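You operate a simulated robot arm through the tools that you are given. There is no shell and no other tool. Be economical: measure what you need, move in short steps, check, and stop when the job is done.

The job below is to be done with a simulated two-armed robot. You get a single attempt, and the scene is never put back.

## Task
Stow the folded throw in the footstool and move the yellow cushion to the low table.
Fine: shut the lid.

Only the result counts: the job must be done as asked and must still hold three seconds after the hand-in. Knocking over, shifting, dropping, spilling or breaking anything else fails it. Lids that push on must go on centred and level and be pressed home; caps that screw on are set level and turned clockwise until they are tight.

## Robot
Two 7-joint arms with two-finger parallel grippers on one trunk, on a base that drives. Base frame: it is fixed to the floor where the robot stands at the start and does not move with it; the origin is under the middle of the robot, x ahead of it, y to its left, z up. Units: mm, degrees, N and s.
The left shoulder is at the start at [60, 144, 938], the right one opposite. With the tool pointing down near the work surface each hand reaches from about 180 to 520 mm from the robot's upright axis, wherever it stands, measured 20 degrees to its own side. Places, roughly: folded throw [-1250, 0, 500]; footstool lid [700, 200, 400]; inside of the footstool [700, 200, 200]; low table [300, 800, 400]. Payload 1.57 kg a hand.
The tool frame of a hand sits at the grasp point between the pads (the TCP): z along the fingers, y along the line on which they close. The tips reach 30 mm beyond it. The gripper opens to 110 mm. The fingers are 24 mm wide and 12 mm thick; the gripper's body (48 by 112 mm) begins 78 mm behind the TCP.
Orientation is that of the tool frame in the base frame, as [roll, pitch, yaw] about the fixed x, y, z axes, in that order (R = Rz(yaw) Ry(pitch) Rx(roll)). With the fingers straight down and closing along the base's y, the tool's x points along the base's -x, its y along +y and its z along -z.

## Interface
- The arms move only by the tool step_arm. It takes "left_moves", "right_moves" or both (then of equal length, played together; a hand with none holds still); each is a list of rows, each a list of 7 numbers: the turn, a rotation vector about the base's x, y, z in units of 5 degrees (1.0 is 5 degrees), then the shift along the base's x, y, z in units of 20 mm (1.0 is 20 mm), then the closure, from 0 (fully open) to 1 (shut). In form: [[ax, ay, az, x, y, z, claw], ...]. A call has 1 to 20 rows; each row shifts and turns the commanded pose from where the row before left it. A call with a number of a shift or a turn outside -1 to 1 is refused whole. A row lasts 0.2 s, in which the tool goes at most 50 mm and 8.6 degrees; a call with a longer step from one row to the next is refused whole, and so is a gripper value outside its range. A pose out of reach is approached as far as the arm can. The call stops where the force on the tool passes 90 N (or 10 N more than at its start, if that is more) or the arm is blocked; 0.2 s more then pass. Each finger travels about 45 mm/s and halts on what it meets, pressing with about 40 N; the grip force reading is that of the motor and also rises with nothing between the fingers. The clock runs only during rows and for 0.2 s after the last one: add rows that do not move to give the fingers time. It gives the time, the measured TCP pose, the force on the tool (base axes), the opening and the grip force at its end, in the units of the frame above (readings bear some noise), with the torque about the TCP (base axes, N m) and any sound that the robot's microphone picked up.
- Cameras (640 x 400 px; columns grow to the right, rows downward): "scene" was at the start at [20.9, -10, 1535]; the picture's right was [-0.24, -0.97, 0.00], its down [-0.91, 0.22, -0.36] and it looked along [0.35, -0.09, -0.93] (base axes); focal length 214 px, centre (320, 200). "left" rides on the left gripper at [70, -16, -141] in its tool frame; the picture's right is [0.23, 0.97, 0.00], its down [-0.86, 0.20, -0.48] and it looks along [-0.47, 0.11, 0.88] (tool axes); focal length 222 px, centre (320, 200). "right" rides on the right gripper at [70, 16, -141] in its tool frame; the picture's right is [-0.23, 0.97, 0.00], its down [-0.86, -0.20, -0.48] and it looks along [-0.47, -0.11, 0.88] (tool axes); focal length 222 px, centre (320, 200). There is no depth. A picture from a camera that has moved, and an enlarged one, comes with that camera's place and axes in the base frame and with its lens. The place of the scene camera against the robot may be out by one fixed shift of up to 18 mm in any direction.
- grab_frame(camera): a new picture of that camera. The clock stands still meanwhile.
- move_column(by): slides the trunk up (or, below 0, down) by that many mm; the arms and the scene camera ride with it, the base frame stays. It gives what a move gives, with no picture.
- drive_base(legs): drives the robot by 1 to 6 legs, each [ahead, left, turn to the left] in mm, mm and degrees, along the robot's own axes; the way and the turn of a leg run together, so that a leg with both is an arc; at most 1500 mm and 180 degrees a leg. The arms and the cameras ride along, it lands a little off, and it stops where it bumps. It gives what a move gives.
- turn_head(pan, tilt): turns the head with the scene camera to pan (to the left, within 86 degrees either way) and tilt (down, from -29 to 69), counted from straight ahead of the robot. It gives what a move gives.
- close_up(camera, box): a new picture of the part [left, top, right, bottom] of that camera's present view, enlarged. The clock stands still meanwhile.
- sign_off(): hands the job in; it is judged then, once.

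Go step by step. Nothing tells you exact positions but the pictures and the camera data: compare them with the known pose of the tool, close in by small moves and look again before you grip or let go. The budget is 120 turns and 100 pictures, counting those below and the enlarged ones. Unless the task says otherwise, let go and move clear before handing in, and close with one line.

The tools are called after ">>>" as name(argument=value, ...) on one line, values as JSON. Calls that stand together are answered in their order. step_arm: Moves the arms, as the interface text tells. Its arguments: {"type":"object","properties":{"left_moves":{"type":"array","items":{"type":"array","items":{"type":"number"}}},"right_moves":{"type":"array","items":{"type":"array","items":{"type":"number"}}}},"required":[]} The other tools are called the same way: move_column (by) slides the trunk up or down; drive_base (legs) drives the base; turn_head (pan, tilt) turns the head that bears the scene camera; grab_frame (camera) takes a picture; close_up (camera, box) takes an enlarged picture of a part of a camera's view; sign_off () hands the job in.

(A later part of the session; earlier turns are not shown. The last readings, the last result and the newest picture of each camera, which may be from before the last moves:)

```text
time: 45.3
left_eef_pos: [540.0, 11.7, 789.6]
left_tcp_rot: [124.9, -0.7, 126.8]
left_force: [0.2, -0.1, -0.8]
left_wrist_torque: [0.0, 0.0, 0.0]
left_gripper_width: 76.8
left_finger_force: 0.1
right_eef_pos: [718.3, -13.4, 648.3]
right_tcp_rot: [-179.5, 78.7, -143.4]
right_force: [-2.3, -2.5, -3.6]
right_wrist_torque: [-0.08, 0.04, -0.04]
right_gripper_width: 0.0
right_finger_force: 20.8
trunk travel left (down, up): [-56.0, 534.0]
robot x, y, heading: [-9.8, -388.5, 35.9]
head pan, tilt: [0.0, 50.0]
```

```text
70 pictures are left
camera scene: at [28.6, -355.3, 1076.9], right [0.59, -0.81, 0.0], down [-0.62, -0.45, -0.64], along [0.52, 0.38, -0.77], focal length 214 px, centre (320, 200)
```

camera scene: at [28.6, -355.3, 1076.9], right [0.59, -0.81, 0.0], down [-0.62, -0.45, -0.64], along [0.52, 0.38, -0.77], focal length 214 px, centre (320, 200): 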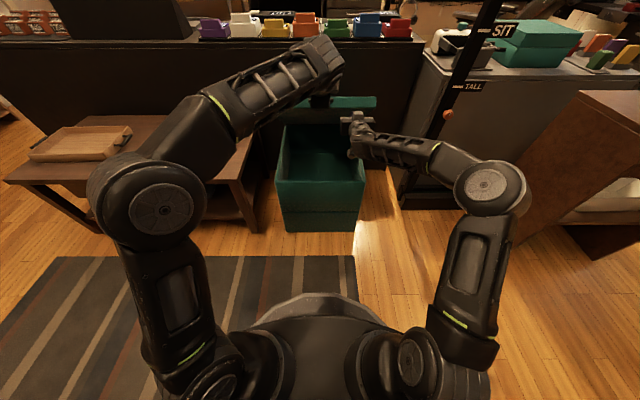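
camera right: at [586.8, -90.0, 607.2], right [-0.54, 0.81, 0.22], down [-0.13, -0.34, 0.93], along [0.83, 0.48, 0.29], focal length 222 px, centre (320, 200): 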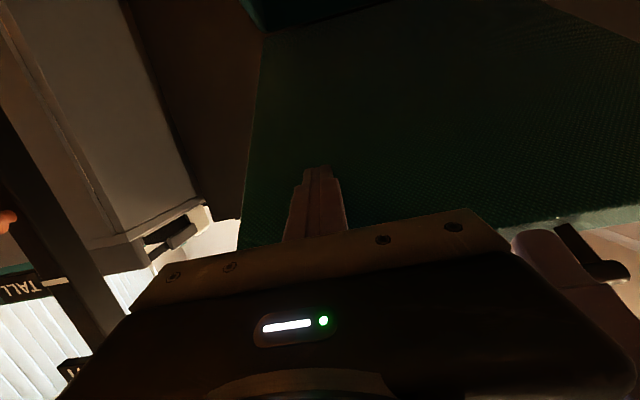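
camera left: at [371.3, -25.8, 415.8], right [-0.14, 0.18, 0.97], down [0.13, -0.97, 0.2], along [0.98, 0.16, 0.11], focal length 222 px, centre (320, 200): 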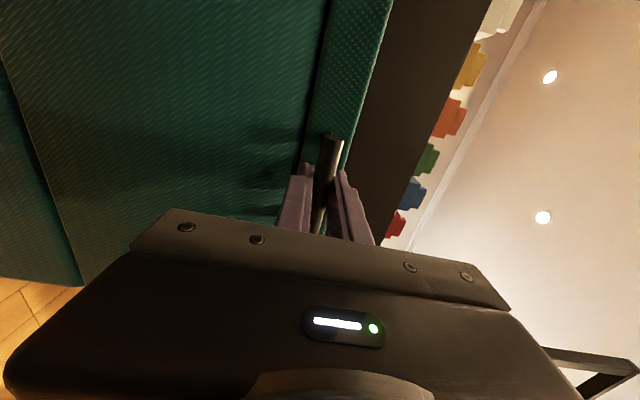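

The lid rests on the right hand with only ~4 N. I push it further open with the right hand while the left clears out to the left.

>>> step_arm(left_moves=[[0, 0, 0, -0.53, 0.73, 0, 0.3], [0, 0, 0, -0.53, 0.73, 0, 0.3], [0, 0, 0, -0.53, 0.73, 0, 0.3], [0, 0, 0, -0.53, 0.73, 0, 0.3], [0, 0, 0, -0.53, 0.73, 0, 0.3], [0, 0, 0, -0.53, 0.73, 0, 0.3], [0, 0, 0, -0.53, 0.73, 0, 0.3], [0, 0, 0, -0.53, 0.73, 0, 0.3]], right_moves=[[0, 0, 0, 0.6, 0.44, 0.4, 1], [0, 0, 0, 0.6, 0.44, 0.4, 1], [0, 0, 0, 0.6, 0.44, 0.4, 1], [0, 0, 0, 0.6, 0.44, 0.4, 1], [0, 0, 0, 0.6, 0.44, 0.4, 1], [0, 0, 0, 0.6, 0.44, 0.4, 1], [0, 0, 0, 0.6, 0.44, 0.4, 1], [0, 0, 0, 0.6, 0.44, 0.4, 1]])

>>> grab_frame(camera="scene")

```text
time: 47.1
left_eef_pos: [456.6, 130.0, 787.8]
left_tcp_rot: [125.0, -0.6, 126.7]
left_force: [-0.3, -0.6, 0.0]
left_wrist_torque: [-0.01, -0.02, 0.01]
left_gripper_width: 77.1
left_finger_force: 0.0
right_eef_pos: [814.4, 55.8, 709.6]
right_tcp_rot: [-179.8, 78.7, -143.5]
right_force: [0.3, -1.1, -0.5]
right_wrist_torque: [0.0, 0.01, 0.06]
right_gripper_width: 0.0
right_finger_force: 21.3
right hand out of reach, approached as far as the arm can: row 8
trunk travel left (down, up): [-56.0, 534.0]
robot x, y, heading: [-11.2, -378.9, 36.0]
head pan, tilt: [0.0, 50.0]
```

```text
69 pictures are left
camera scene: at [28.9, -355.0, 1076.9], right [0.59, -0.81, 0.0], down [-0.62, -0.45, -0.64], along [0.52, 0.38, -0.77], focal length 214 px, centre (320, 200)
```

scene: 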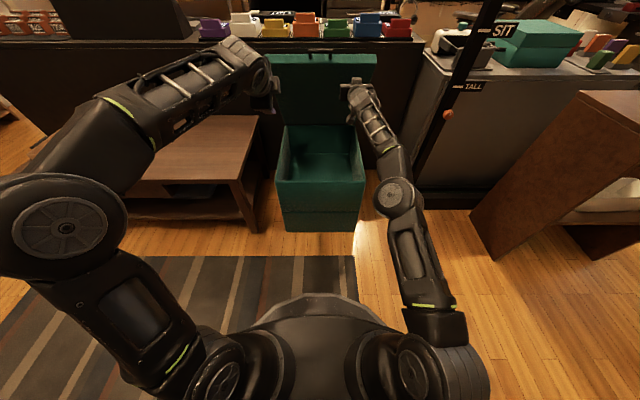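

The lid seems to stand at ~65° without contacting my hand. Checking whether it stays put.

>>> step_arm(right_moves=[[0, 0, 0, -0.4, -0.3, 0, 1], [0, 0, 0, -0.4, -0.3, 0, 1], [0, 0, 0, -0.4, -0.3, 0, 1], [0, 0, 0, 0, 0, 0, 1], [0, 0, 0, 0, 0, 0, 1]])

>>> close_up(camera="scene", box=[220, 30, 420, 155])

```text
time: 48.3
left_eef_pos: [457.2, 129.0, 789.7]
left_tcp_rot: [125.0, -0.7, 126.8]
left_force: [-0.4, 0.7, 0.2]
left_wrist_torque: [0.01, -0.02, 0.01]
left_gripper_width: 77.0
left_finger_force: 0.1
right_eef_pos: [791.4, 35.7, 711.6]
right_tcp_rot: [-179.5, 78.6, -143.3]
right_force: [-0.3, -1.0, -0.6]
right_wrist_torque: [-0.01, 0.04, -0.02]
right_gripper_width: 0.3
right_finger_force: 21.3
trunk travel left (down, up): [-56.0, 534.0]
robot x, y, heading: [-6.1, -388.8, 36.3]
head pan, tilt: [0.0, 50.0]
```

```text
3.20 times, centred on (320, 92) of scene
camera zoom: at [28.5, -355.3, 1076.9], right [0.59, -0.81, 0.0], down [-0.62, -0.45, -0.64], along [0.52, 0.38, -0.77], focal length 686 px, centre (320, 544)
```

zoom: 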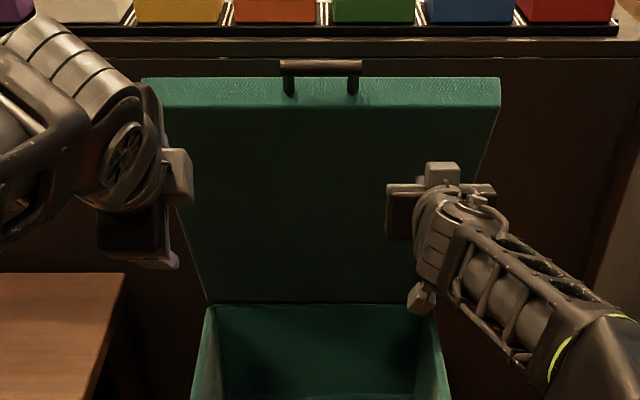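

The lid stays open by itself. I retract the right hand, then back away and look at the sofa.

>>> step_arm(right_moves=[[0, 0, 0, -0.8, -0.58, 0, 1], [0, 0, 0, -0.8, -0.58, 0, 1], [0, 0, 0, -0.8, -0.58, 0, 1], [0, 0, 0, -0.8, -0.58, 0, 1], [0, 0, 0, -0.8, -0.58, 0, 1], [0, 0, 0, -0.8, -0.58, 0, 1], [0, 0, 0, -0.8, -0.58, 0, 1], [0, 0, 0, -0.8, -0.58, 0, 1], [0, 0, 0, -0.8, -0.58, 0, 1], [0, 0, 0, -0.8, -0.58, 0, 1], [0, 0, 0, -0.8, -0.58, 0, 1], [0, 0, 0, -0.8, -0.58, 0, 1]])

>>> move_column(by=300)

>>> drive_base(legs=[[-150, 0, 0], [0, 0, 144]])

>>> grab_frame(camera="scene")

```text
time: 50.9
left_eef_pos: [454.7, 129.8, 787.9]
left_tcp_rot: [125.0, -0.7, 126.8]
left_force: [0.3, 0.4, 0.4]
left_wrist_torque: [0.0, 0.02, -0.02]
left_gripper_width: 77.1
left_finger_force: 0.1
right_eef_pos: [599.0, -103.6, 708.9]
right_tcp_rot: [-179.4, 78.7, -143.1]
right_force: [-0.3, 0.0, -0.7]
right_wrist_torque: [-0.02, -0.04, -0.01]
right_gripper_width: 0.0
right_finger_force: 21.1
trunk travel left (down, up): [-56.0, 534.0]
robot x, y, heading: [-10.1, -386.4, 36.1]
head pan, tilt: [0.0, 50.0]
```

```text
time: 53.9
left_eef_pos: [455.8, 129.6, 1087.9]
left_tcp_rot: [125.1, -0.7, 126.8]
left_force: [-0.4, 0.3, 0.5]
left_wrist_torque: [0.01, 0.0, 0.0]
left_gripper_width: 77.1
left_finger_force: 0.0
right_eef_pos: [598.0, -102.7, 1009.0]
right_tcp_rot: [-179.5, 78.7, -143.2]
right_force: [0.3, -0.4, 0.0]
right_wrist_torque: [-0.03, 0.01, 0.0]
right_gripper_width: 0.0
right_finger_force: 21.3
trunk travel left (down, up): [-356.0, 234.0]
robot x, y, heading: [-5.7, -391.0, 36.1]
head pan, tilt: [0.0, 50.0]
```

```text
time: 61.3
left_eef_pos: [-798.0, -632.0, 1088.8]
left_tcp_rot: [124.9, -0.6, -88.1]
left_force: [0.2, -0.5, -0.4]
left_wrist_torque: [0.01, 0.0, 0.02]
left_gripper_width: 77.0
left_finger_force: 0.0
right_eef_pos: [-782.3, -359.4, 1008.5]
right_tcp_rot: [-179.2, 78.8, 2.0]
right_force: [-1.1, -0.1, 0.1]
right_wrist_torque: [-0.01, -0.03, -0.01]
right_gripper_width: 0.3
right_finger_force: 21.1
trunk travel left (down, up): [-356.0, 234.0]
robot x, y, heading: [-123.4, -471.6, -179.0]
head pan, tilt: [0.0, 50.0]
```

```text
67 pictures are left
camera scene: at [-175.3, -472.2, 1376.8], right [-0.02, 1.0, 0.0], down [0.77, 0.02, -0.64], along [-0.64, -0.01, -0.77], focal length 214 px, centre (320, 200)
```

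scene: 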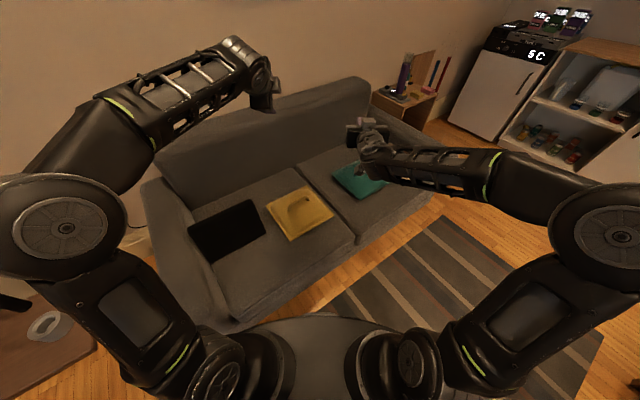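

The sofa holds a black item, the yellow cushion and something teal, partly hidden by the right hand. Zooming in.

>>> close_up(camera="scene", box=[140, 90, 440, 280])

>>> grab_frame(camera="left")

```text
2.11 times, centred on (290, 185) of scene
camera zoom: at [-175.3, -472.2, 1376.8], right [-0.02, 1.0, 0.0], down [0.77, 0.02, -0.64], along [-0.64, -0.01, -0.77], focal length 452 px, centre (383, 232)
```

zoom: 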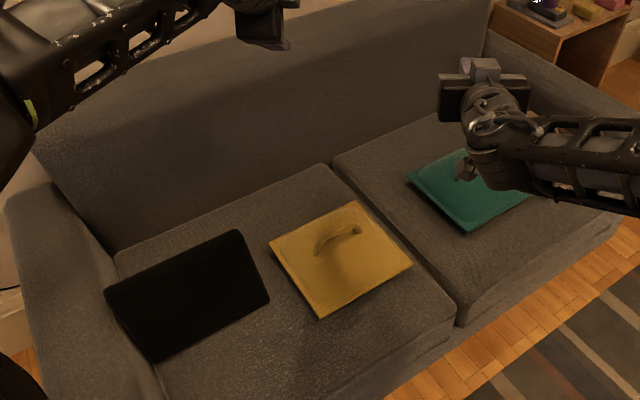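

```text
65 pictures are left
camera left: at [-673.1, -697.7, 1157.0], right [-0.55, -0.24, 0.8], down [0.25, 0.87, 0.43], along [-0.8, 0.44, -0.42], focal length 222 px, centre (320, 200)
```

left: 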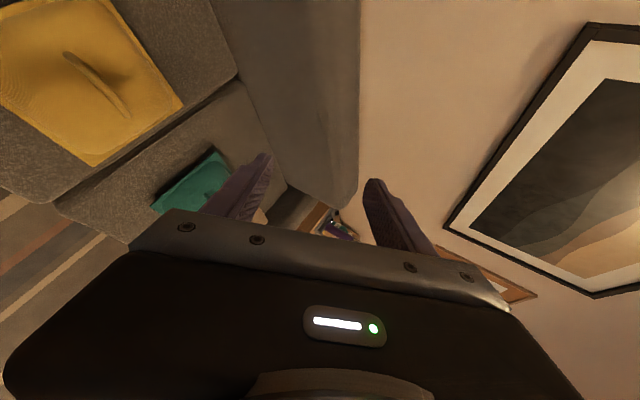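

The yellow cushion (with a strap) lies at about (-830,-587), and the teal item at about (-1080,-260). I reposition square to the sofa, between the two, and look again.

>>> drive_base(legs=[[-60, 0, 0], [0, 0, 35], [0, -565, 0]])

>>> turn_head(pan=0, tilt=45)

>>> grab_frame(camera="scene")

>>> grab_frame(camera="left")

```text
time: 66.8
left_eef_pos: [-858.9, -540.0, 1089.1]
left_tcp_rot: [125.0, -0.7, -52.5]
left_force: [0.2, 0.0, 0.1]
left_wrist_torque: [0.01, -0.03, -0.02]
left_gripper_width: 77.3
left_finger_force: 0.0
right_eef_pos: [-1005.2, -309.0, 1010.0]
right_tcp_rot: [-179.5, 78.7, 37.4]
right_force: [0.5, 0.4, 0.5]
right_wrist_torque: [-0.01, 0.01, 0.02]
right_gripper_width: 0.1
right_finger_force: 21.5
trunk travel left (down, up): [-356.0, 234.0]
robot x, y, heading: [-404.3, -19.5, -143.5]
head pan, tilt: [0.0, 50.0]
```

```text
time: 67.5
left_eef_pos: [-859.9, -540.8, 1088.2]
left_tcp_rot: [125.1, -0.7, -52.5]
left_force: [-0.2, 0.6, 0.1]
left_wrist_torque: [-0.01, 0.03, -0.02]
left_gripper_width: 76.9
left_finger_force: 0.0
right_eef_pos: [-1004.8, -309.0, 1009.0]
right_tcp_rot: [-179.6, 78.7, 37.4]
right_force: [-0.5, 0.6, -0.5]
right_wrist_torque: [0.0, 0.01, 0.02]
right_gripper_width: 0.1
right_finger_force: 20.8
trunk travel left (down, up): [-356.0, 234.0]
robot x, y, heading: [-408.3, -23.7, -143.4]
head pan, tilt: [0.0, 45.0]
```

```text
64 pictures are left
camera scene: at [-448.1, -46.6, 1383.8], right [-0.6, 0.8, 0.0], down [0.57, 0.42, -0.71], along [-0.57, -0.42, -0.71], focal length 214 px, centre (320, 200)
```

scene: 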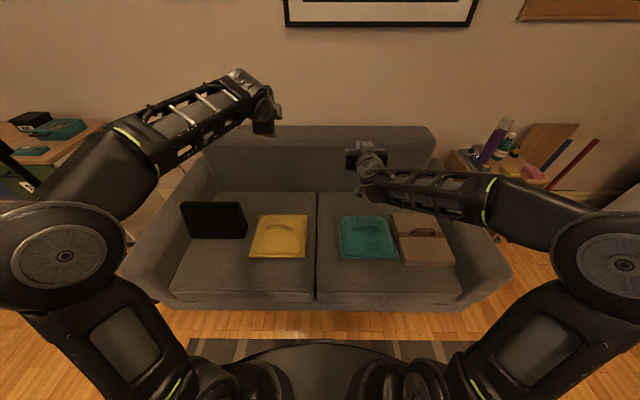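

```text
63 pictures are left
camera left: at [-719.2, -519.3, 1156.8], right [-0.31, -0.51, 0.8], down [-0.3, 0.85, 0.43], along [-0.9, -0.11, -0.42], focal length 222 px, centre (320, 200)
```

left: 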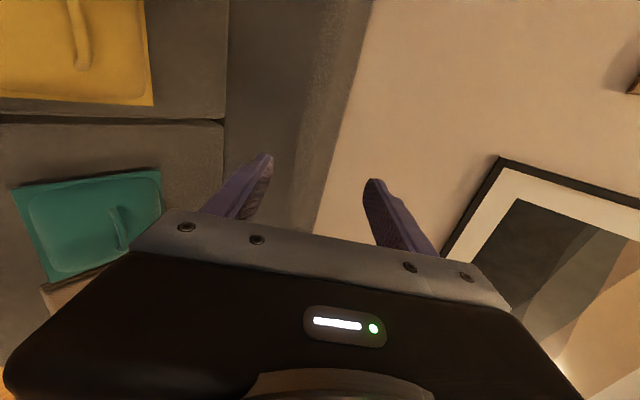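

The beige item at the right, near (-1213,-5), is the folded throw; yellow cushion and throw both seem to have straps. I shift right so both are reachable and zoom in.

>>> drive_base(legs=[[0, -148, 0]])

>>> close_up(camera="scene", box=[190, 170, 430, 320])

>>> grab_frame(camera="right")

```text
time: 68.8
left_eef_pos: [-948.3, -420.0, 1089.3]
left_tcp_rot: [124.9, -0.9, -52.7]
left_force: [-0.5, -0.6, 0.4]
left_wrist_torque: [-0.03, -0.01, 0.02]
left_gripper_width: 76.9
left_finger_force: 0.1
right_eef_pos: [-1095.1, -189.2, 1008.8]
right_tcp_rot: [-179.7, 78.7, 37.3]
right_force: [-1.2, 0.0, 0.8]
right_wrist_torque: [0.02, 0.04, -0.01]
right_gripper_width: 0.1
right_finger_force: 21.2
trunk travel left (down, up): [-356.0, 234.0]
robot x, y, heading: [-488.3, 101.5, -143.2]
head pan, tilt: [0.0, 45.0]
```

```text
2.67 times, centred on (310, 245) of scene
camera zoom: at [-537.3, 73.0, 1383.8], right [-0.6, 0.8, 0.0], down [0.57, 0.42, -0.71], along [-0.57, -0.42, -0.71], focal length 572 px, centre (347, 80)
```

zoom: 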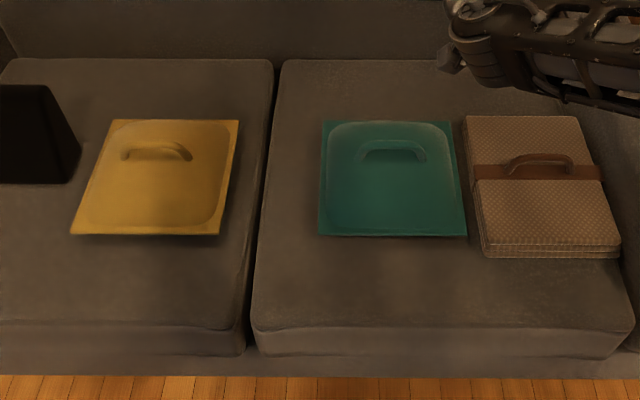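

```text
61 pictures are left
camera right: at [-963.0, -110.5, 967.5], right [0.55, -0.81, 0.22], down [0.12, 0.34, 0.93], along [-0.83, -0.48, 0.29], focal length 222 px, centre (320, 200)
```

right: 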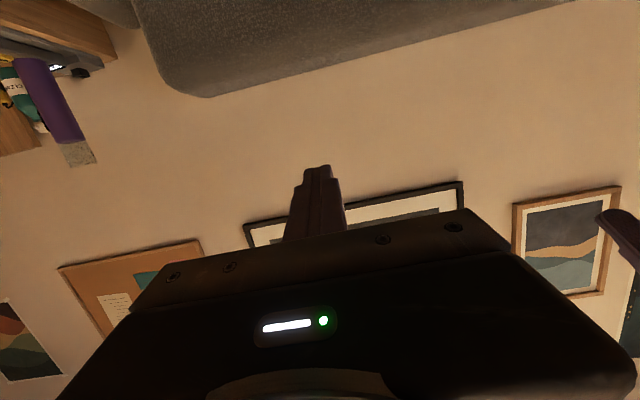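

Both targets have arched handles running sideways. I drive 50 mm closer and turn both hands tool-down with the fingers closing front-to-back.

>>> drive_base(legs=[[50, 0, 0]])

>>> step_arm(left_moves=[[0.599, -0.801, 0, 0.322, -0.43, 0, 0], [0.599, -0.801, 0, 0.322, -0.43, 0, 0], [0.599, -0.801, 0, 0.322, -0.43, 0, 0], [0.599, -0.801, 0, 0.322, -0.43, 0, 0], [0.599, -0.801, 0, 0.322, -0.43, 0, 0], [0.599, -0.801, 0, 0.322, -0.43, 0, 0], [0.599, -0.801, 0, 0.322, -0.43, 0, 0], [0.599, -0.801, 0, 0.322, -0.43, 0, 0], [0.599, -0.801, 0, 0.322, -0.43, 0, 0], [0.599, -0.801, 0, 0.322, -0.43, 0, 0], [0.599, -0.801, 0, 0.322, -0.43, 0, 0], [0, 0, 0, 0.322, -0.43, 0, 0], [0, 0, 0, 0.322, -0.43, 0, 0], [0, 0, 0, 0.322, -0.43, 0, 0], [0, 0, 0, 0.322, -0.43, 0, 0], [0, 0, 0, 0.322, -0.43, 0, 0], [0, 0, 0, 0.322, -0.43, 0, 0], [0, 0, 0, 0.322, -0.43, 0, 0], [0, 0, 0, 0.322, -0.43, 0, 0], [0, 0, 0, 0.322, -0.43, 0, 0]], right_moves=[[0.599, -0.801, 0, -0.26, 0.483, 0, 0], [0.599, -0.801, 0, -0.26, 0.483, 0, 0], [0.599, -0.801, 0, -0.26, 0.483, 0, 0], [0.599, -0.801, 0, -0.26, 0.483, 0, 0], [0.599, -0.801, 0, -0.26, 0.483, 0, 0], [0.599, -0.801, 0, -0.26, 0.483, 0, 0], [0.599, -0.801, 0, -0.26, 0.483, 0, 0], [0.599, -0.801, 0, -0.26, 0.483, 0, 0], [0.599, -0.801, 0, -0.26, 0.483, 0, 0], [0.599, -0.801, 0, -0.26, 0.483, 0, 0], [0.599, -0.801, 0, -0.26, 0.483, 0, 0], [0.599, -0.801, 0, -0.26, 0.483, 0, 0], [0.599, -0.801, 0, -0.26, 0.483, 0, 0], [0.599, -0.801, 0, -0.26, 0.483, 0, 0], [0.599, -0.801, 0, -0.26, 0.483, 0, 0], [0.599, -0.801, 0, -0.26, 0.483, 0, 0], [0, 0, 1, -0.26, 0.483, 0, 0], [0, 0, 1, -0.26, 0.483, 0, 0], [0, 0, 1, -0.26, 0.483, 0, 0], [0, 0, 1, -0.26, 0.483, 0, 0]])

>>> step_arm(right_moves=[[0, 0, 1, 0, 0, 0, 0], [0, 0, 1, 0, 0, 0, 0], [0, 0, 1, 0, 0, 0, 0], [0, 0, 1, 0, 0, 0, 0], [0, 0, 1, 0, 0, 0, 0], [0, 0, 1, 0, 0, 0, 0], [0, 0, 1, 0, 0, 0, 0], [0, 0, 1, 0, 0, 0, 0], [0, 0, 1, 0, 0, 0, 0], [0, 0, 1, 0, 0, 0, 0], [0, 0, 1, 0, 0, 0, 0], [0, 0, 1, 0, 0, 0, 0], [0, 0, 1, 0, 0, 0, 0], [0, 0, 1, 0, 0, 0, 0]])

>>> grab_frame(camera="scene")

```text
time: 69.8
left_eef_pos: [-989.9, -452.8, 1088.0]
left_tcp_rot: [125.0, -0.7, -52.6]
left_force: [-0.8, 0.1, 0.1]
left_wrist_torque: [-0.02, 0.0, -0.01]
left_gripper_width: 76.8
left_finger_force: 0.1
right_eef_pos: [-1135.7, -221.2, 1008.1]
right_tcp_rot: [-179.5, 78.7, 37.4]
right_force: [0.0, 0.4, 0.4]
right_wrist_torque: [-0.03, -0.01, 0.0]
right_gripper_width: 0.1
right_finger_force: 21.1
trunk travel left (down, up): [-356.0, 234.0]
robot x, y, heading: [-531.5, 67.2, -143.3]
head pan, tilt: [0.0, 45.0]
```

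```text
time: 74.0
left_eef_pos: [-888.9, -541.7, 1073.9]
left_tcp_rot: [153.9, -1.1, -53.3]
left_force: [-0.3, -0.2, -0.3]
left_wrist_torque: [0.01, 0.02, 0.0]
left_gripper_width: 110.1
left_finger_force: 0.1
left hand out of reach, approached as far as the arm can: row 6, 7, 8, 9, 10, 11, 20
right_eef_pos: [-1206.7, -70.3, 1001.2]
right_tcp_rot: [-179.2, 16.7, 52.7]
right_force: [0.3, -0.3, 0.2]
right_wrist_torque: [0.01, 0.01, -0.01]
right_gripper_width: 109.9
right_finger_force: 0.0
right hand out of reach, approached as far as the arm can: row 13, 14, 15, 16, 20
trunk travel left (down, up): [-356.0, 234.0]
robot x, y, heading: [-531.0, 70.8, -143.3]
head pan, tilt: [0.0, 45.0]
```

```text
time: 77.0
left_eef_pos: [-889.1, -542.0, 1074.8]
left_tcp_rot: [153.9, -1.2, -53.0]
left_force: [0.4, -0.9, 0.5]
left_wrist_torque: [0.01, -0.02, -0.01]
left_gripper_width: 110.1
left_finger_force: 0.1
right_eef_pos: [-1142.7, -32.7, 1031.5]
right_tcp_rot: [-173.3, 20.9, 95.0]
right_force: [-0.4, 0.3, -1.0]
right_wrist_torque: [0.05, 0.0, -0.02]
right_gripper_width: 109.9
right_finger_force: 0.1
right hand out of reach, approached as far as the arm can: row 2, 4, 6, 8, 9, 11, 13, 14
trunk travel left (down, up): [-356.0, 234.0]
robot x, y, heading: [-533.0, 67.8, -143.3]
head pan, tilt: [0.0, 45.0]
```

```text
60 pictures are left
camera scene: at [-577.1, 42.1, 1383.9], right [-0.6, 0.8, 0.0], down [0.57, 0.42, -0.71], along [-0.57, -0.42, -0.71], focal length 214 px, centre (320, 200)
```

scene: 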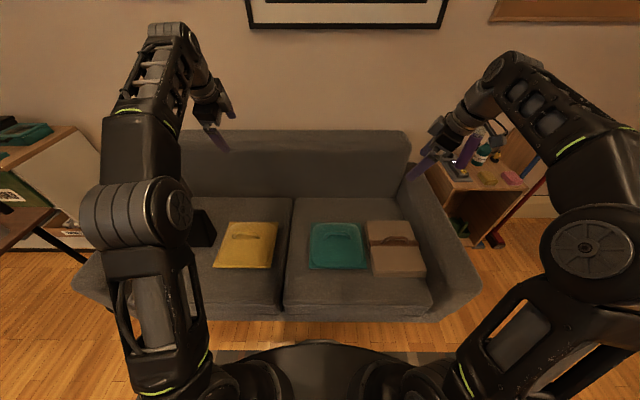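

The hands are too high relative to the shoulders for a straight-down posture; I lower both hands.

>>> step_arm(left_moves=[[0, 0, 0, 0, 0, -1, 0], [0, 0, 0, 0, 0, -1, 0], [0, 0, 0, 0, 0, -1, 0], [0, 0, 0, 0, 0, -1, 0], [0, 0, 0, 0, 0, -1, 0], [0, 0, 0, 0, 0, -1, 0], [0, 0, 0, 0, 0, -1, 0], [0, 0, 0, 0, 0, -1, 0], [0, 0, 0, 0, 0, -1, 0], [0, 0, 0, 0, 0, -1, 0], [0, 0, 0, 0, 0, -1, 0], [0, 0, 0, 0, 0, -1, 0], [0, 0, 0, 0, 0, -1, 0], [0, 0, 0, 0, 0, -1, 0]], right_moves=[[0, 0, 0, 0, 0, -0.8, 0], [0, 0, 0, 0, 0, -0.8, 0], [0, 0, 0, 0, 0, -0.8, 0], [0, 0, 0, 0, 0, -0.8, 0], [0, 0, 0, 0, 0, -0.8, 0], [0, 0, 0, 0, 0, -0.8, 0], [0, 0, 0, 0, 0, -0.8, 0], [0, 0, 0, 0, 0, -0.8, 0], [0, 0, 0, 0, 0, -0.8, 0], [0, 0, 0, 0, 0, -0.8, 0], [0, 0, 0, 0, 0, -0.8, 0], [0, 0, 0, 0, 0, -0.8, 0], [0, 0, 0, 0, 0, -0.8, 0], [0, 0, 0, 0, 0, -0.8, 0]])

>>> grab_frame(camera="right")

>>> grab_frame(camera="left")

```text
time: 80.0
left_eef_pos: [-888.5, -542.4, 793.8]
left_tcp_rot: [154.1, -1.0, -53.1]
left_force: [0.9, -0.1, -0.4]
left_wrist_torque: [-0.03, 0.0, 0.01]
left_gripper_width: 109.9
left_finger_force: 0.1
right_eef_pos: [-1143.6, -32.7, 807.7]
right_tcp_rot: [-173.7, 20.9, 95.0]
right_force: [0.6, 0.4, -0.3]
right_wrist_torque: [-0.01, 0.0, 0.02]
right_gripper_width: 110.0
right_finger_force: 0.1
trunk travel left (down, up): [-356.0, 234.0]
robot x, y, heading: [-536.8, 68.9, -143.1]
head pan, tilt: [0.0, 45.0]
```

```text
59 pictures are left
camera right: at [-1122.2, 84.7, 910.7], right [0.99, -0.16, -0.02], down [-0.09, -0.63, 0.77], along [-0.14, -0.76, -0.64], focal length 222 px, centre (320, 200)
```

right: 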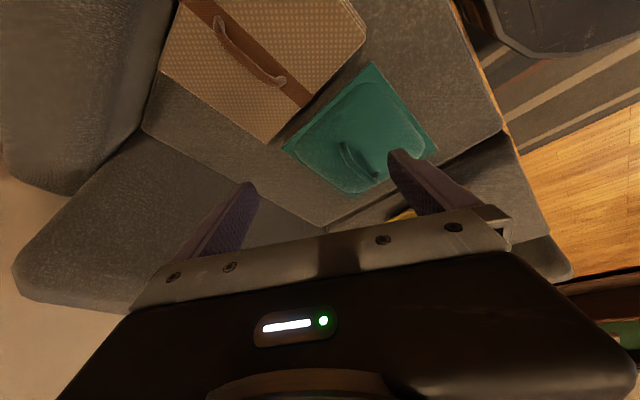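

```text
58 pictures are left
camera left: at [-788.6, -551.0, 914.8], right [-0.57, -0.7, 0.43], down [-0.49, 0.71, 0.5], along [-0.66, 0.07, -0.75], focal length 222 px, centre (320, 200)
```

left: 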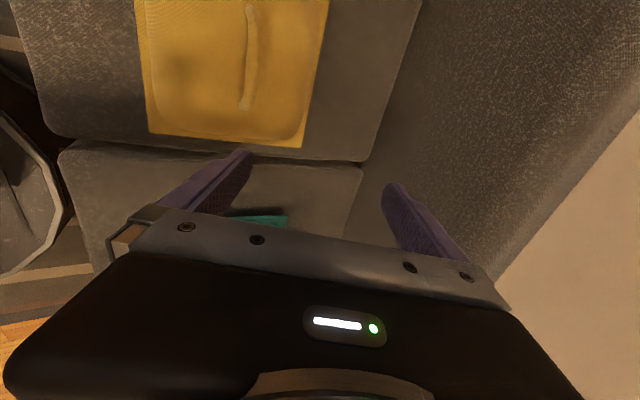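

Out-of-reach rows lost part of the rotations. I apply the remaining turns and move both hands above their handles.

>>> step_arm(left_moves=[[0.519, -0.694, 0, 0.092, -0.342, -0.42, 0], [0.519, -0.694, 0, 0.092, -0.342, -0.42, 0], [0.519, -0.694, 0, 0.092, -0.342, -0.42, 0], [0.519, -0.694, 0, 0.092, -0.342, -0.42, 0], [0.519, -0.694, 0, 0.092, -0.342, -0.42, 0], [0.519, -0.694, 0, 0.092, -0.342, -0.42, 0], [0, 0, 0, 0.092, -0.342, -0.42, 0], [0, 0, 0, 0.092, -0.342, -0.42, 0], [0, 0, 0, 0.092, -0.342, -0.42, 0], [0, 0, 0, 0.092, -0.342, -0.42, 0], [0, 0, 0, 0.092, -0.342, -0.42, 0], [0, 0, 0, 0.092, -0.342, -0.42, 0]], right_moves=[[0.852, -0.184, 0, -0.425, 0.012, -0.42, 0], [0.852, -0.184, 0, -0.425, 0.012, -0.42, 0], [0.852, -0.184, 0, -0.425, 0.012, -0.42, 0], [0.852, -0.184, 0, -0.425, 0.012, -0.42, 0], [0.852, -0.184, 0, -0.425, 0.012, -0.42, 0], [0, 0, 0.943, -0.425, 0.012, -0.42, 0], [0, 0, 0.943, -0.425, 0.012, -0.42, 0], [0, 0, 0.943, -0.425, 0.012, -0.42, 0], [0, 0, 0.943, -0.425, 0.012, -0.42, 0], [0, 0, 0.943, -0.425, 0.012, -0.42, 0], [0, 0, 0.943, -0.425, 0.012, -0.42, 0], [0, 0, 0.943, -0.425, 0.012, -0.42, 0]])

>>> grab_frame(camera="right")

>>> grab_frame(camera="left")

>>> grab_frame(camera="scene")

```text
time: 82.5
left_eef_pos: [-867.0, -623.3, 693.0]
left_tcp_rot: [-180.0, -1.0, -53.6]
left_force: [0.9, -1.0, 0.0]
left_wrist_torque: [0.02, 0.0, -0.02]
left_gripper_width: 109.9
left_finger_force: 0.0
right_eef_pos: [-1244.0, -27.9, 706.0]
right_tcp_rot: [-180.0, -0.1, 127.0]
right_force: [-0.3, 0.5, -0.3]
right_wrist_torque: [-0.02, 0.03, -0.02]
right_gripper_width: 110.1
right_finger_force: 0.1
trunk travel left (down, up): [-356.0, 234.0]
robot x, y, heading: [-532.2, 70.1, -143.2]
head pan, tilt: [0.0, 45.0]
```

```text
57 pictures are left
camera right: at [-1274.3, 36.3, 846.7], right [0.92, 0.4, 0.0], down [0.36, -0.8, 0.48], along [0.19, -0.44, -0.88], focal length 222 px, centre (320, 200)
```

right: 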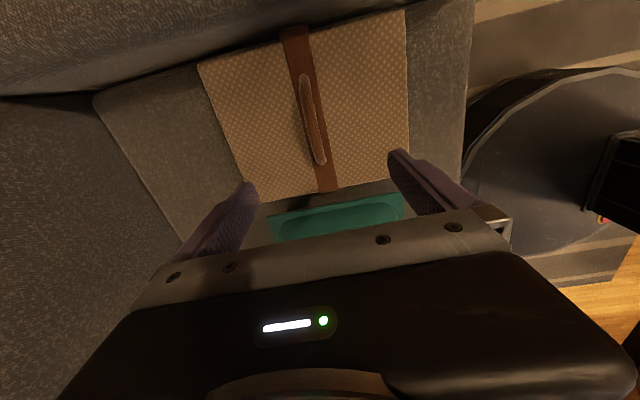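

```text
56 pictures are left
camera left: at [-815.5, -669.0, 835.8], right [-0.65, -0.76, 0.0], down [-0.67, 0.58, 0.46], along [-0.35, 0.3, -0.89], focal length 222 px, centre (320, 200)
```

left: 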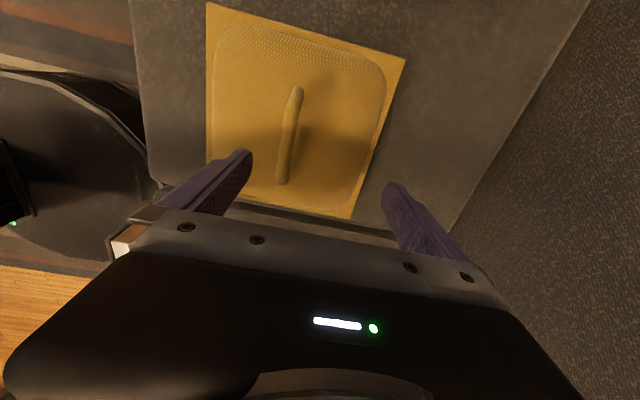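

```text
55 pictures are left
camera scene: at [-577.7, 41.9, 1383.8], right [-0.6, 0.8, 0.0], down [0.57, 0.42, -0.71], along [-0.57, -0.42, -0.71], focal length 214 px, centre (320, 200)
```

scene: 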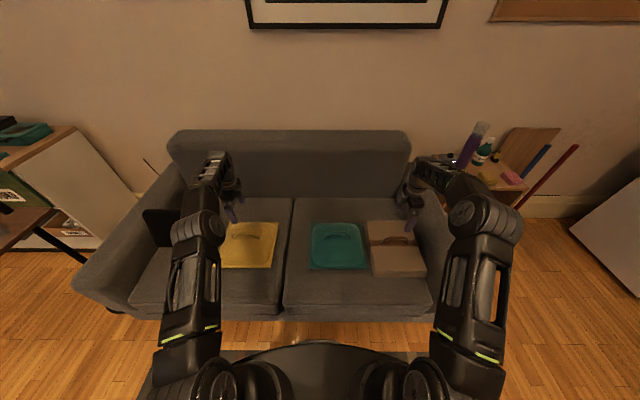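

Both hands are tool-down. I align each over its handle and descend to z≈640 to measure handle heights by parallax.

>>> step_arm(left_moves=[[0, 0, 0, 0.375, 0.36, -0.65, 0], [0, 0, 0, 0.375, 0.36, -0.65, 0], [0, 0, 0, 0.375, 0.36, -0.65, 0], [0, 0, 0, 0.375, 0.36, -0.65, 0]], right_moves=[[0, 0, 0, -0.31, 0.22, -0.8, 0], [0, 0, 0, -0.31, 0.22, -0.8, 0], [0, 0, 0, -0.31, 0.22, -0.8, 0], [0, 0, 0, -0.31, 0.22, -0.8, 0]])

>>> grab_frame(camera="right")

>>> grab_frame(camera="left")

```text
time: 83.5
left_eef_pos: [-836.5, -595.1, 641.2]
left_tcp_rot: [-179.9, -1.0, -53.6]
left_force: [-0.9, -0.5, 0.3]
left_wrist_torque: [-0.02, 0.01, -0.01]
left_gripper_width: 109.8
left_finger_force: 0.0
right_eef_pos: [-1269.1, -11.4, 642.9]
right_tcp_rot: [180.0, 0.0, 126.9]
right_force: [0.2, 0.2, 0.0]
right_wrist_torque: [-0.01, 0.01, -0.02]
right_gripper_width: 110.1
right_finger_force: 0.0
trunk travel left (down, up): [-356.0, 234.0]
robot x, y, heading: [-536.8, 70.3, -143.3]
head pan, tilt: [0.0, 45.0]
```

```text
54 pictures are left
camera right: at [-1297.9, 54.4, 783.3], right [0.92, 0.4, 0.0], down [0.35, -0.8, 0.48], along [0.19, -0.44, -0.88], focal length 222 px, centre (320, 200)
```

right: 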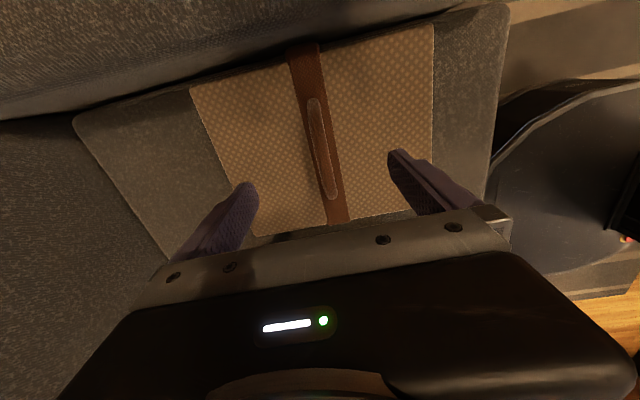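

```text
53 pictures are left
camera left: at [-785.3, -639.7, 783.0], right [-0.65, -0.76, 0.0], down [-0.67, 0.58, 0.46], along [-0.35, 0.3, -0.89], focal length 222 px, centre (320, 200)
```

left: 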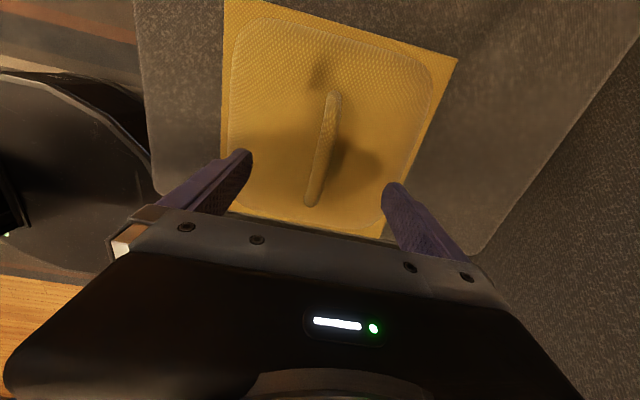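

Handle tops are near z≈520 (throw) and z≈540 (cushion), both laterally aligned. I descend to ~565 and check.

>>> step_arm(left_moves=[[0, 0, 0, 0.02, -0.08, -0.93, 0], [0, 0, 0, 0.02, -0.08, -0.93, 0], [0, 0, 0, 0.02, -0.08, -0.93, 0], [0, 0, 0, 0.02, -0.08, -0.93, 0]], right_moves=[[0, 0, 0, 0, 0, -1, 0], [0, 0, 0, 0, 0, -1, 0], [0, 0, 0, 0, 0, -1, 0], [0, 0, 0, 0, 0, -1, 0]])

>>> grab_frame(camera="right")

>>> grab_frame(camera="left")

>>> close_up(camera="scene", box=[190, 170, 450, 330])

```text
time: 84.5
left_eef_pos: [-835.5, -600.9, 566.1]
left_tcp_rot: [-179.9, -1.0, -53.5]
left_force: [0.6, -0.1, -0.6]
left_wrist_torque: [-0.01, 0.0, -0.04]
left_gripper_width: 110.0
left_finger_force: 0.1
right_eef_pos: [-1269.5, -12.5, 562.2]
right_tcp_rot: [-180.0, -0.1, 126.9]
right_force: [-0.6, 0.3, -0.2]
right_wrist_torque: [0.0, 0.01, -0.03]
right_gripper_width: 109.9
right_finger_force: 0.0
trunk travel left (down, up): [-356.0, 234.0]
robot x, y, heading: [-533.2, 71.2, -143.4]
head pan, tilt: [0.0, 45.0]
```

```text
52 pictures are left
camera right: at [-1298.4, 53.5, 702.8], right [0.92, 0.4, 0.0], down [0.35, -0.8, 0.48], along [0.19, -0.44, -0.88], focal length 222 px, centre (320, 200)
```

right: 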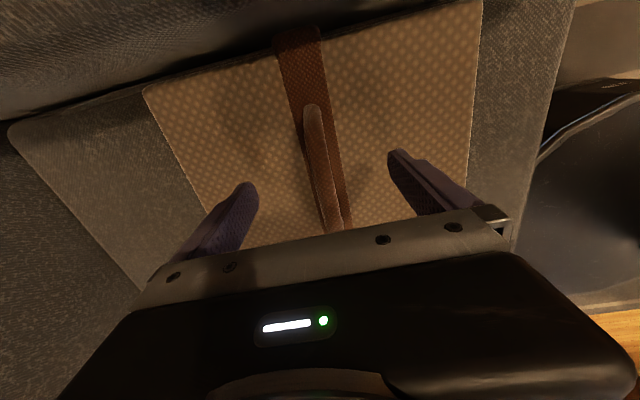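

```text
51 pictures are left
camera left: at [-784.2, -646.0, 708.1], right [-0.65, -0.76, 0.0], down [-0.67, 0.58, 0.46], along [-0.35, 0.3, -0.89], focal length 222 px, centre (320, 200)
```

left: 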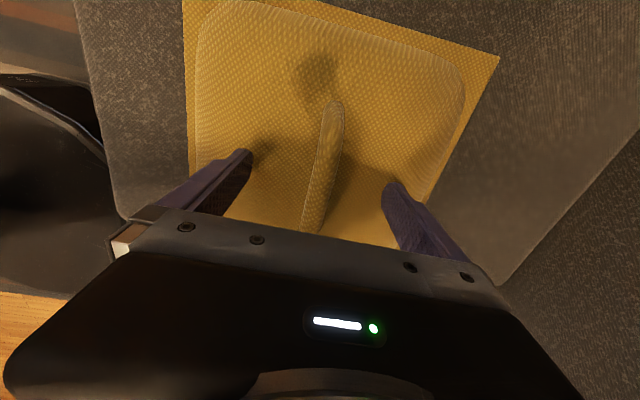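

```text
2.46 times, centred on (320, 250) of scene
camera zoom: at [-577.7, 41.8, 1383.9], right [-0.6, 0.8, 0.0], down [0.57, 0.42, -0.71], along [-0.57, -0.42, -0.71], focal length 528 px, centre (320, 77)
```

zoom: 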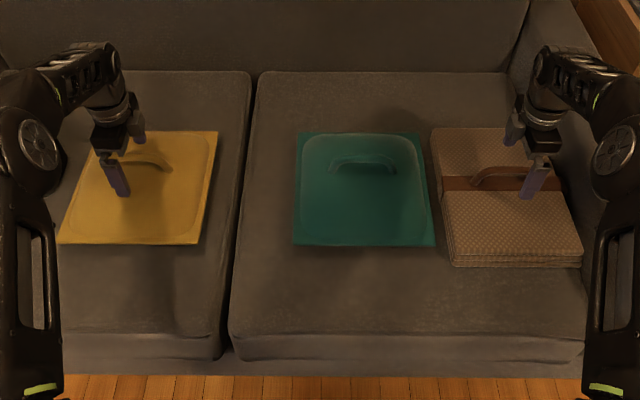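

Aligned within ~10 mm along the handles. I descend slightly further and close both hands around the arches.

>>> step_arm(left_moves=[[0, 0, 0, 0, 0, -0.5, 0], [0, 0, 0, 0, 0, -0.5, 0], [0, 0, 0, 0, 0, 0, 0.5], [0, 0, 0, 0, 0, 0, 1], [0, 0, 0, 0, 0, 0, 1], [0, 0, 0, 0, 0, 0, 1], [0, 0, 0, 0, 0, 0, 1], [0, 0, 0, 0, 0, 0, 1], [0, 0, 0, 0, 0, 0, 1]], right_moves=[[0, 0, 0, 0, 0, -0.75, 0], [0, 0, 0, 0.0, 0.0, -0.75, 0], [0, 0, 0, 0, 0, 0, 0.5], [0, 0, 0, 0, 0, 0, 1], [0, 0, 0, 0, 0, 0, 1], [0, 0, 0, 0, 0, 0, 1], [0, 0, 0, 0, 0, 0, 1], [0, 0, 0, 0, 0, 0, 1], [0, 0, 0, 0, 0, 0, 1]])

>>> grab_frame(camera="right")

>>> grab_frame(camera="left")

```text
time: 85.6
left_eef_pos: [-834.2, -600.7, 559.9]
left_tcp_rot: [180.0, -1.2, -53.4]
left_force: [17.7, 19.0, 47.7]
left_wrist_torque: [2.39, -2.08, 0.03]
left_gripper_width: 96.1
left_finger_force: 12.6
right_eef_pos: [-1269.5, -12.1, 533.5]
right_tcp_rot: [-179.7, -0.1, 126.8]
right_force: [0.4, -0.2, -0.8]
right_wrist_torque: [0.0, 0.03, 0.03]
right_gripper_width: 58.0
right_finger_force: 0.2
trunk travel left (down, up): [-356.0, 234.0]
robot x, y, heading: [-531.6, 72.2, -143.0]
head pan, tilt: [0.0, 45.0]
stopped in row 5 (left hand): the force on the tool passed its limit (the readings are from after the stop); the commanded pose is now the measured one
```

```text
49 pictures are left
camera right: at [-1297.4, 55.5, 673.4], right [0.92, 0.4, 0.0], down [0.36, -0.8, 0.48], along [0.19, -0.44, -0.88], focal length 222 px, centre (320, 200)
```

right: 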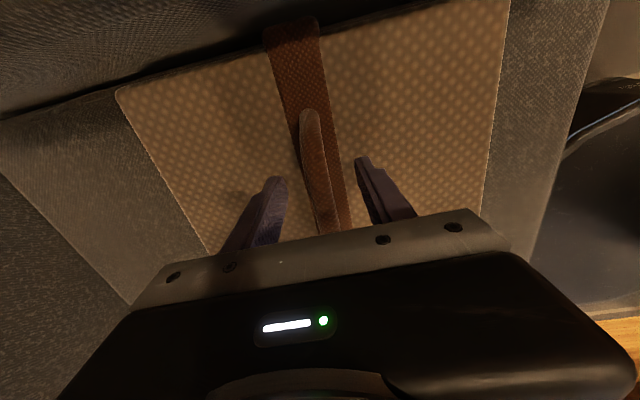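

```text
48 pictures are left
camera left: at [-781.9, -645.7, 702.8], right [-0.65, -0.76, 0.0], down [-0.68, 0.58, 0.46], along [-0.35, 0.29, -0.89], focal length 222 px, centre (320, 200)
```

left: 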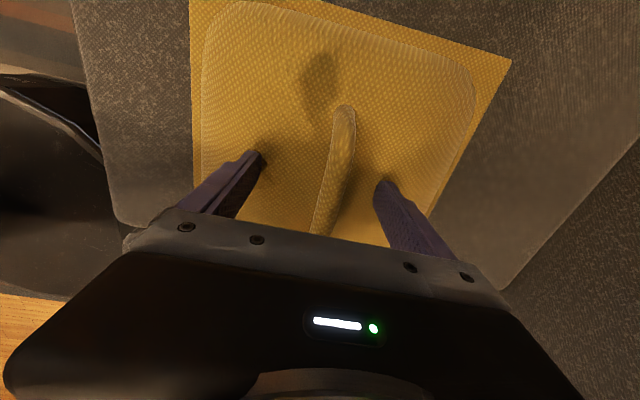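

The left tips pressed into the cushion surface (≈z 528), so I lift that hand 10 mm and close both again.

>>> step_arm(left_moves=[[0, 0, 0, 0, 0, 0.5, 0.3], [0, 0, 0, 0, 0, 0, 0.5], [0, 0, 0, 0, 0, 0, 1], [0, 0, 0, 0, 0, 0, 1], [0, 0, 0, 0, 0, 0, 1], [0, 0, 0, 0, 0, 0, 1], [0, 0, 0, 0, 0, 0, 1], [0, 0, 0, 0, 0, 0, 1]], right_moves=[[0, 0, 0, 0, 0, 0, 0.6], [0, 0, 0, 0, 0, 0, 1], [0, 0, 0, 0, 0, 0, 1], [0, 0, 0, 0, 0, 0, 1], [0, 0, 0, 0, 0, 0, 1], [0, 0, 0, 0, 0, 0, 1], [0, 0, 0, 0, 0, 0, 1], [0, 0, 0, 0, 0, 0, 1]])

>>> grab_frame(camera="right")

>>> grab_frame(camera="left")

```text
time: 87.4
left_eef_pos: [-836.8, -603.6, 564.1]
left_tcp_rot: [179.8, -1.1, -53.4]
left_force: [-2.6, -0.3, 4.3]
left_wrist_torque: [0.0, 0.02, -0.03]
left_gripper_width: 15.3
left_finger_force: 31.3
right_eef_pos: [-1270.7, -11.8, 531.8]
right_tcp_rot: [180.0, -0.1, 126.8]
right_force: [-0.1, -0.4, -0.5]
right_wrist_torque: [0.08, 0.12, -0.01]
right_gripper_width: 15.4
right_finger_force: 30.7
trunk travel left (down, up): [-356.0, 234.0]
robot x, y, heading: [-529.8, 68.5, -143.3]
head pan, tilt: [0.0, 45.0]
```

```text
47 pictures are left
camera right: at [-1299.0, 53.7, 672.2], right [0.92, 0.4, 0.0], down [0.35, -0.8, 0.48], along [0.19, -0.44, -0.88], focal length 222 px, centre (320, 200)
```

right: 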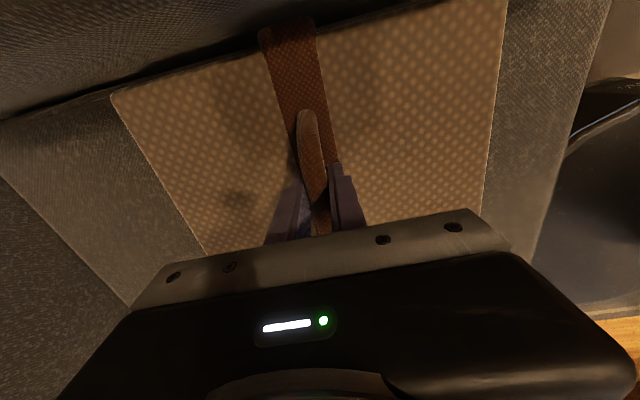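

```text
46 pictures are left
camera left: at [-784.5, -648.6, 706.5], right [-0.65, -0.76, 0.01], down [-0.67, 0.58, 0.46], along [-0.36, 0.3, -0.89], focal length 222 px, centre (320, 200)
```

left: 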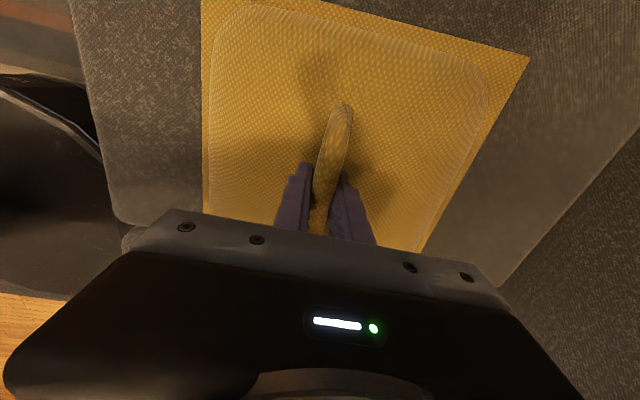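

Both handles are gripped at about 15 mm. I lift both slowly.

>>> step_arm(left_moves=[[0, 0, 0, 0, 0, 0.3, 1], [0, 0, 0, 0, 0, 0.4, 1], [0, 0, 0, 0, 0, 0.5, 1], [0, 0, 0, 0, 0, 0.5, 1], [0, 0, 0, 0, 0, 0.5, 1], [0, 0, 0, 0, 0, 0.5, 1], [0, 0, 0, 0, 0, 0.5, 1], [0, 0, 0, 0, 0, 0.5, 1]], right_moves=[[0, 0, 0, 0, 0, 0.3, 1], [0, 0, 0, 0, 0, 0.4, 1], [0, 0, 0, 0, 0, 0.5, 1], [0, 0, 0, 0, 0, 0.5, 1], [0, 0, 0, 0, 0, 0.5, 1], [0, 0, 0, 0, 0, 0.5, 1], [0, 0, 0, 0, 0, 0.5, 1], [0, 0, 0, 0, 0, 0.5, 1]])

>>> grab_frame(camera="scene")

```text
time: 89.2
left_eef_pos: [-835.7, -604.7, 636.8]
left_tcp_rot: [-180.0, -1.1, -53.6]
left_force: [1.3, 0.1, -3.3]
left_wrist_torque: [0.0, -0.05, -0.02]
left_gripper_width: 15.3
left_finger_force: 31.2
right_eef_pos: [-1269.7, -12.8, 607.0]
right_tcp_rot: [-180.0, -0.1, 126.8]
right_force: [0.7, -0.8, -5.4]
right_wrist_torque: [0.05, 0.06, 0.0]
right_gripper_width: 15.4
right_finger_force: 31.3
trunk travel left (down, up): [-356.0, 234.0]
robot x, y, heading: [-535.4, 69.5, -143.3]
head pan, tilt: [0.0, 45.0]
```

```text
45 pictures are left
camera scene: at [-577.9, 41.9, 1383.8], right [-0.6, 0.8, 0.0], down [0.57, 0.42, -0.71], along [-0.57, -0.42, -0.71], focal length 214 px, centre (320, 200)
```

scene: 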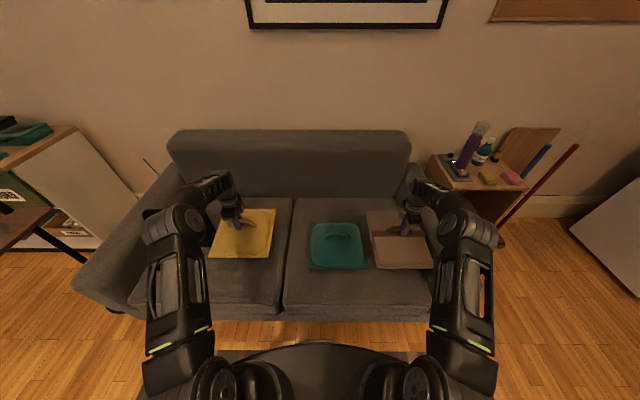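

Both are lifted cleanly (≈0.3 and 0.5 kg). I raise the trunk, back away, turn round and stage in front of the stool and table.

>>> move_column(by=180)

>>> drive_base(legs=[[-300, 0, 0], [0, 0, 179.5], [-150, -315, 0]])

>>> grab_frame(camera="scene")

```text
time: 91.2
left_eef_pos: [-836.1, -603.8, 817.9]
left_tcp_rot: [180.0, -1.1, -53.5]
left_force: [-0.2, 0.3, -3.1]
left_wrist_torque: [0.01, -0.01, -0.03]
left_gripper_width: 15.5
left_finger_force: 30.7
right_eef_pos: [-1269.9, -12.2, 786.6]
right_tcp_rot: [-180.0, -0.1, 126.8]
right_force: [-0.2, 0.2, -5.4]
right_wrist_torque: [0.03, 0.03, -0.02]
right_gripper_width: 15.6
right_finger_force: 31.5
trunk travel left (down, up): [-536.0, 54.0]
robot x, y, heading: [-529.9, 71.1, -143.2]
head pan, tilt: [0.0, 45.0]
```

```text
time: 102.4
left_eef_pos: [76.5, 575.2, 816.5]
left_tcp_rot: [179.9, -1.1, 126.0]
left_force: [0.0, 0.6, -2.5]
left_wrist_torque: [0.01, 0.04, 0.03]
left_gripper_width: 15.1
left_finger_force: 31.3
right_eef_pos: [506.1, -20.3, 786.9]
right_tcp_rot: [180.0, -0.1, -53.6]
right_force: [0.0, -1.5, -5.2]
right_wrist_torque: [-0.03, -0.06, 0.02]
right_gripper_width: 15.5
right_finger_force: 31.8
trunk travel left (down, up): [-536.0, 54.0]
robot x, y, heading: [-232.9, -95.7, 36.1]
head pan, tilt: [0.0, 45.0]
```

```text
44 pictures are left
camera scene: at [-193.1, -62.1, 1563.8], right [0.59, -0.81, 0.0], down [-0.57, -0.42, -0.71], along [0.57, 0.42, -0.71], focal length 214 px, centre (320, 200)
```

scene: 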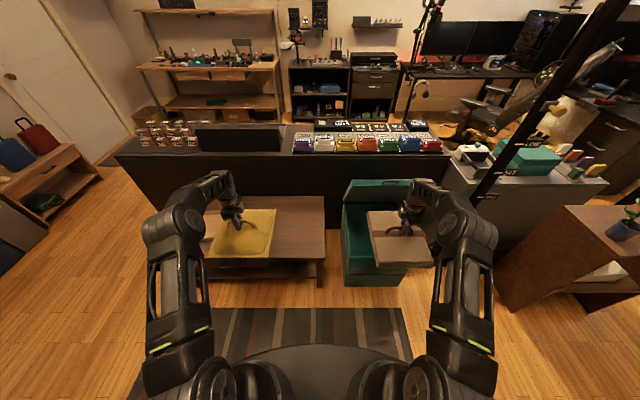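

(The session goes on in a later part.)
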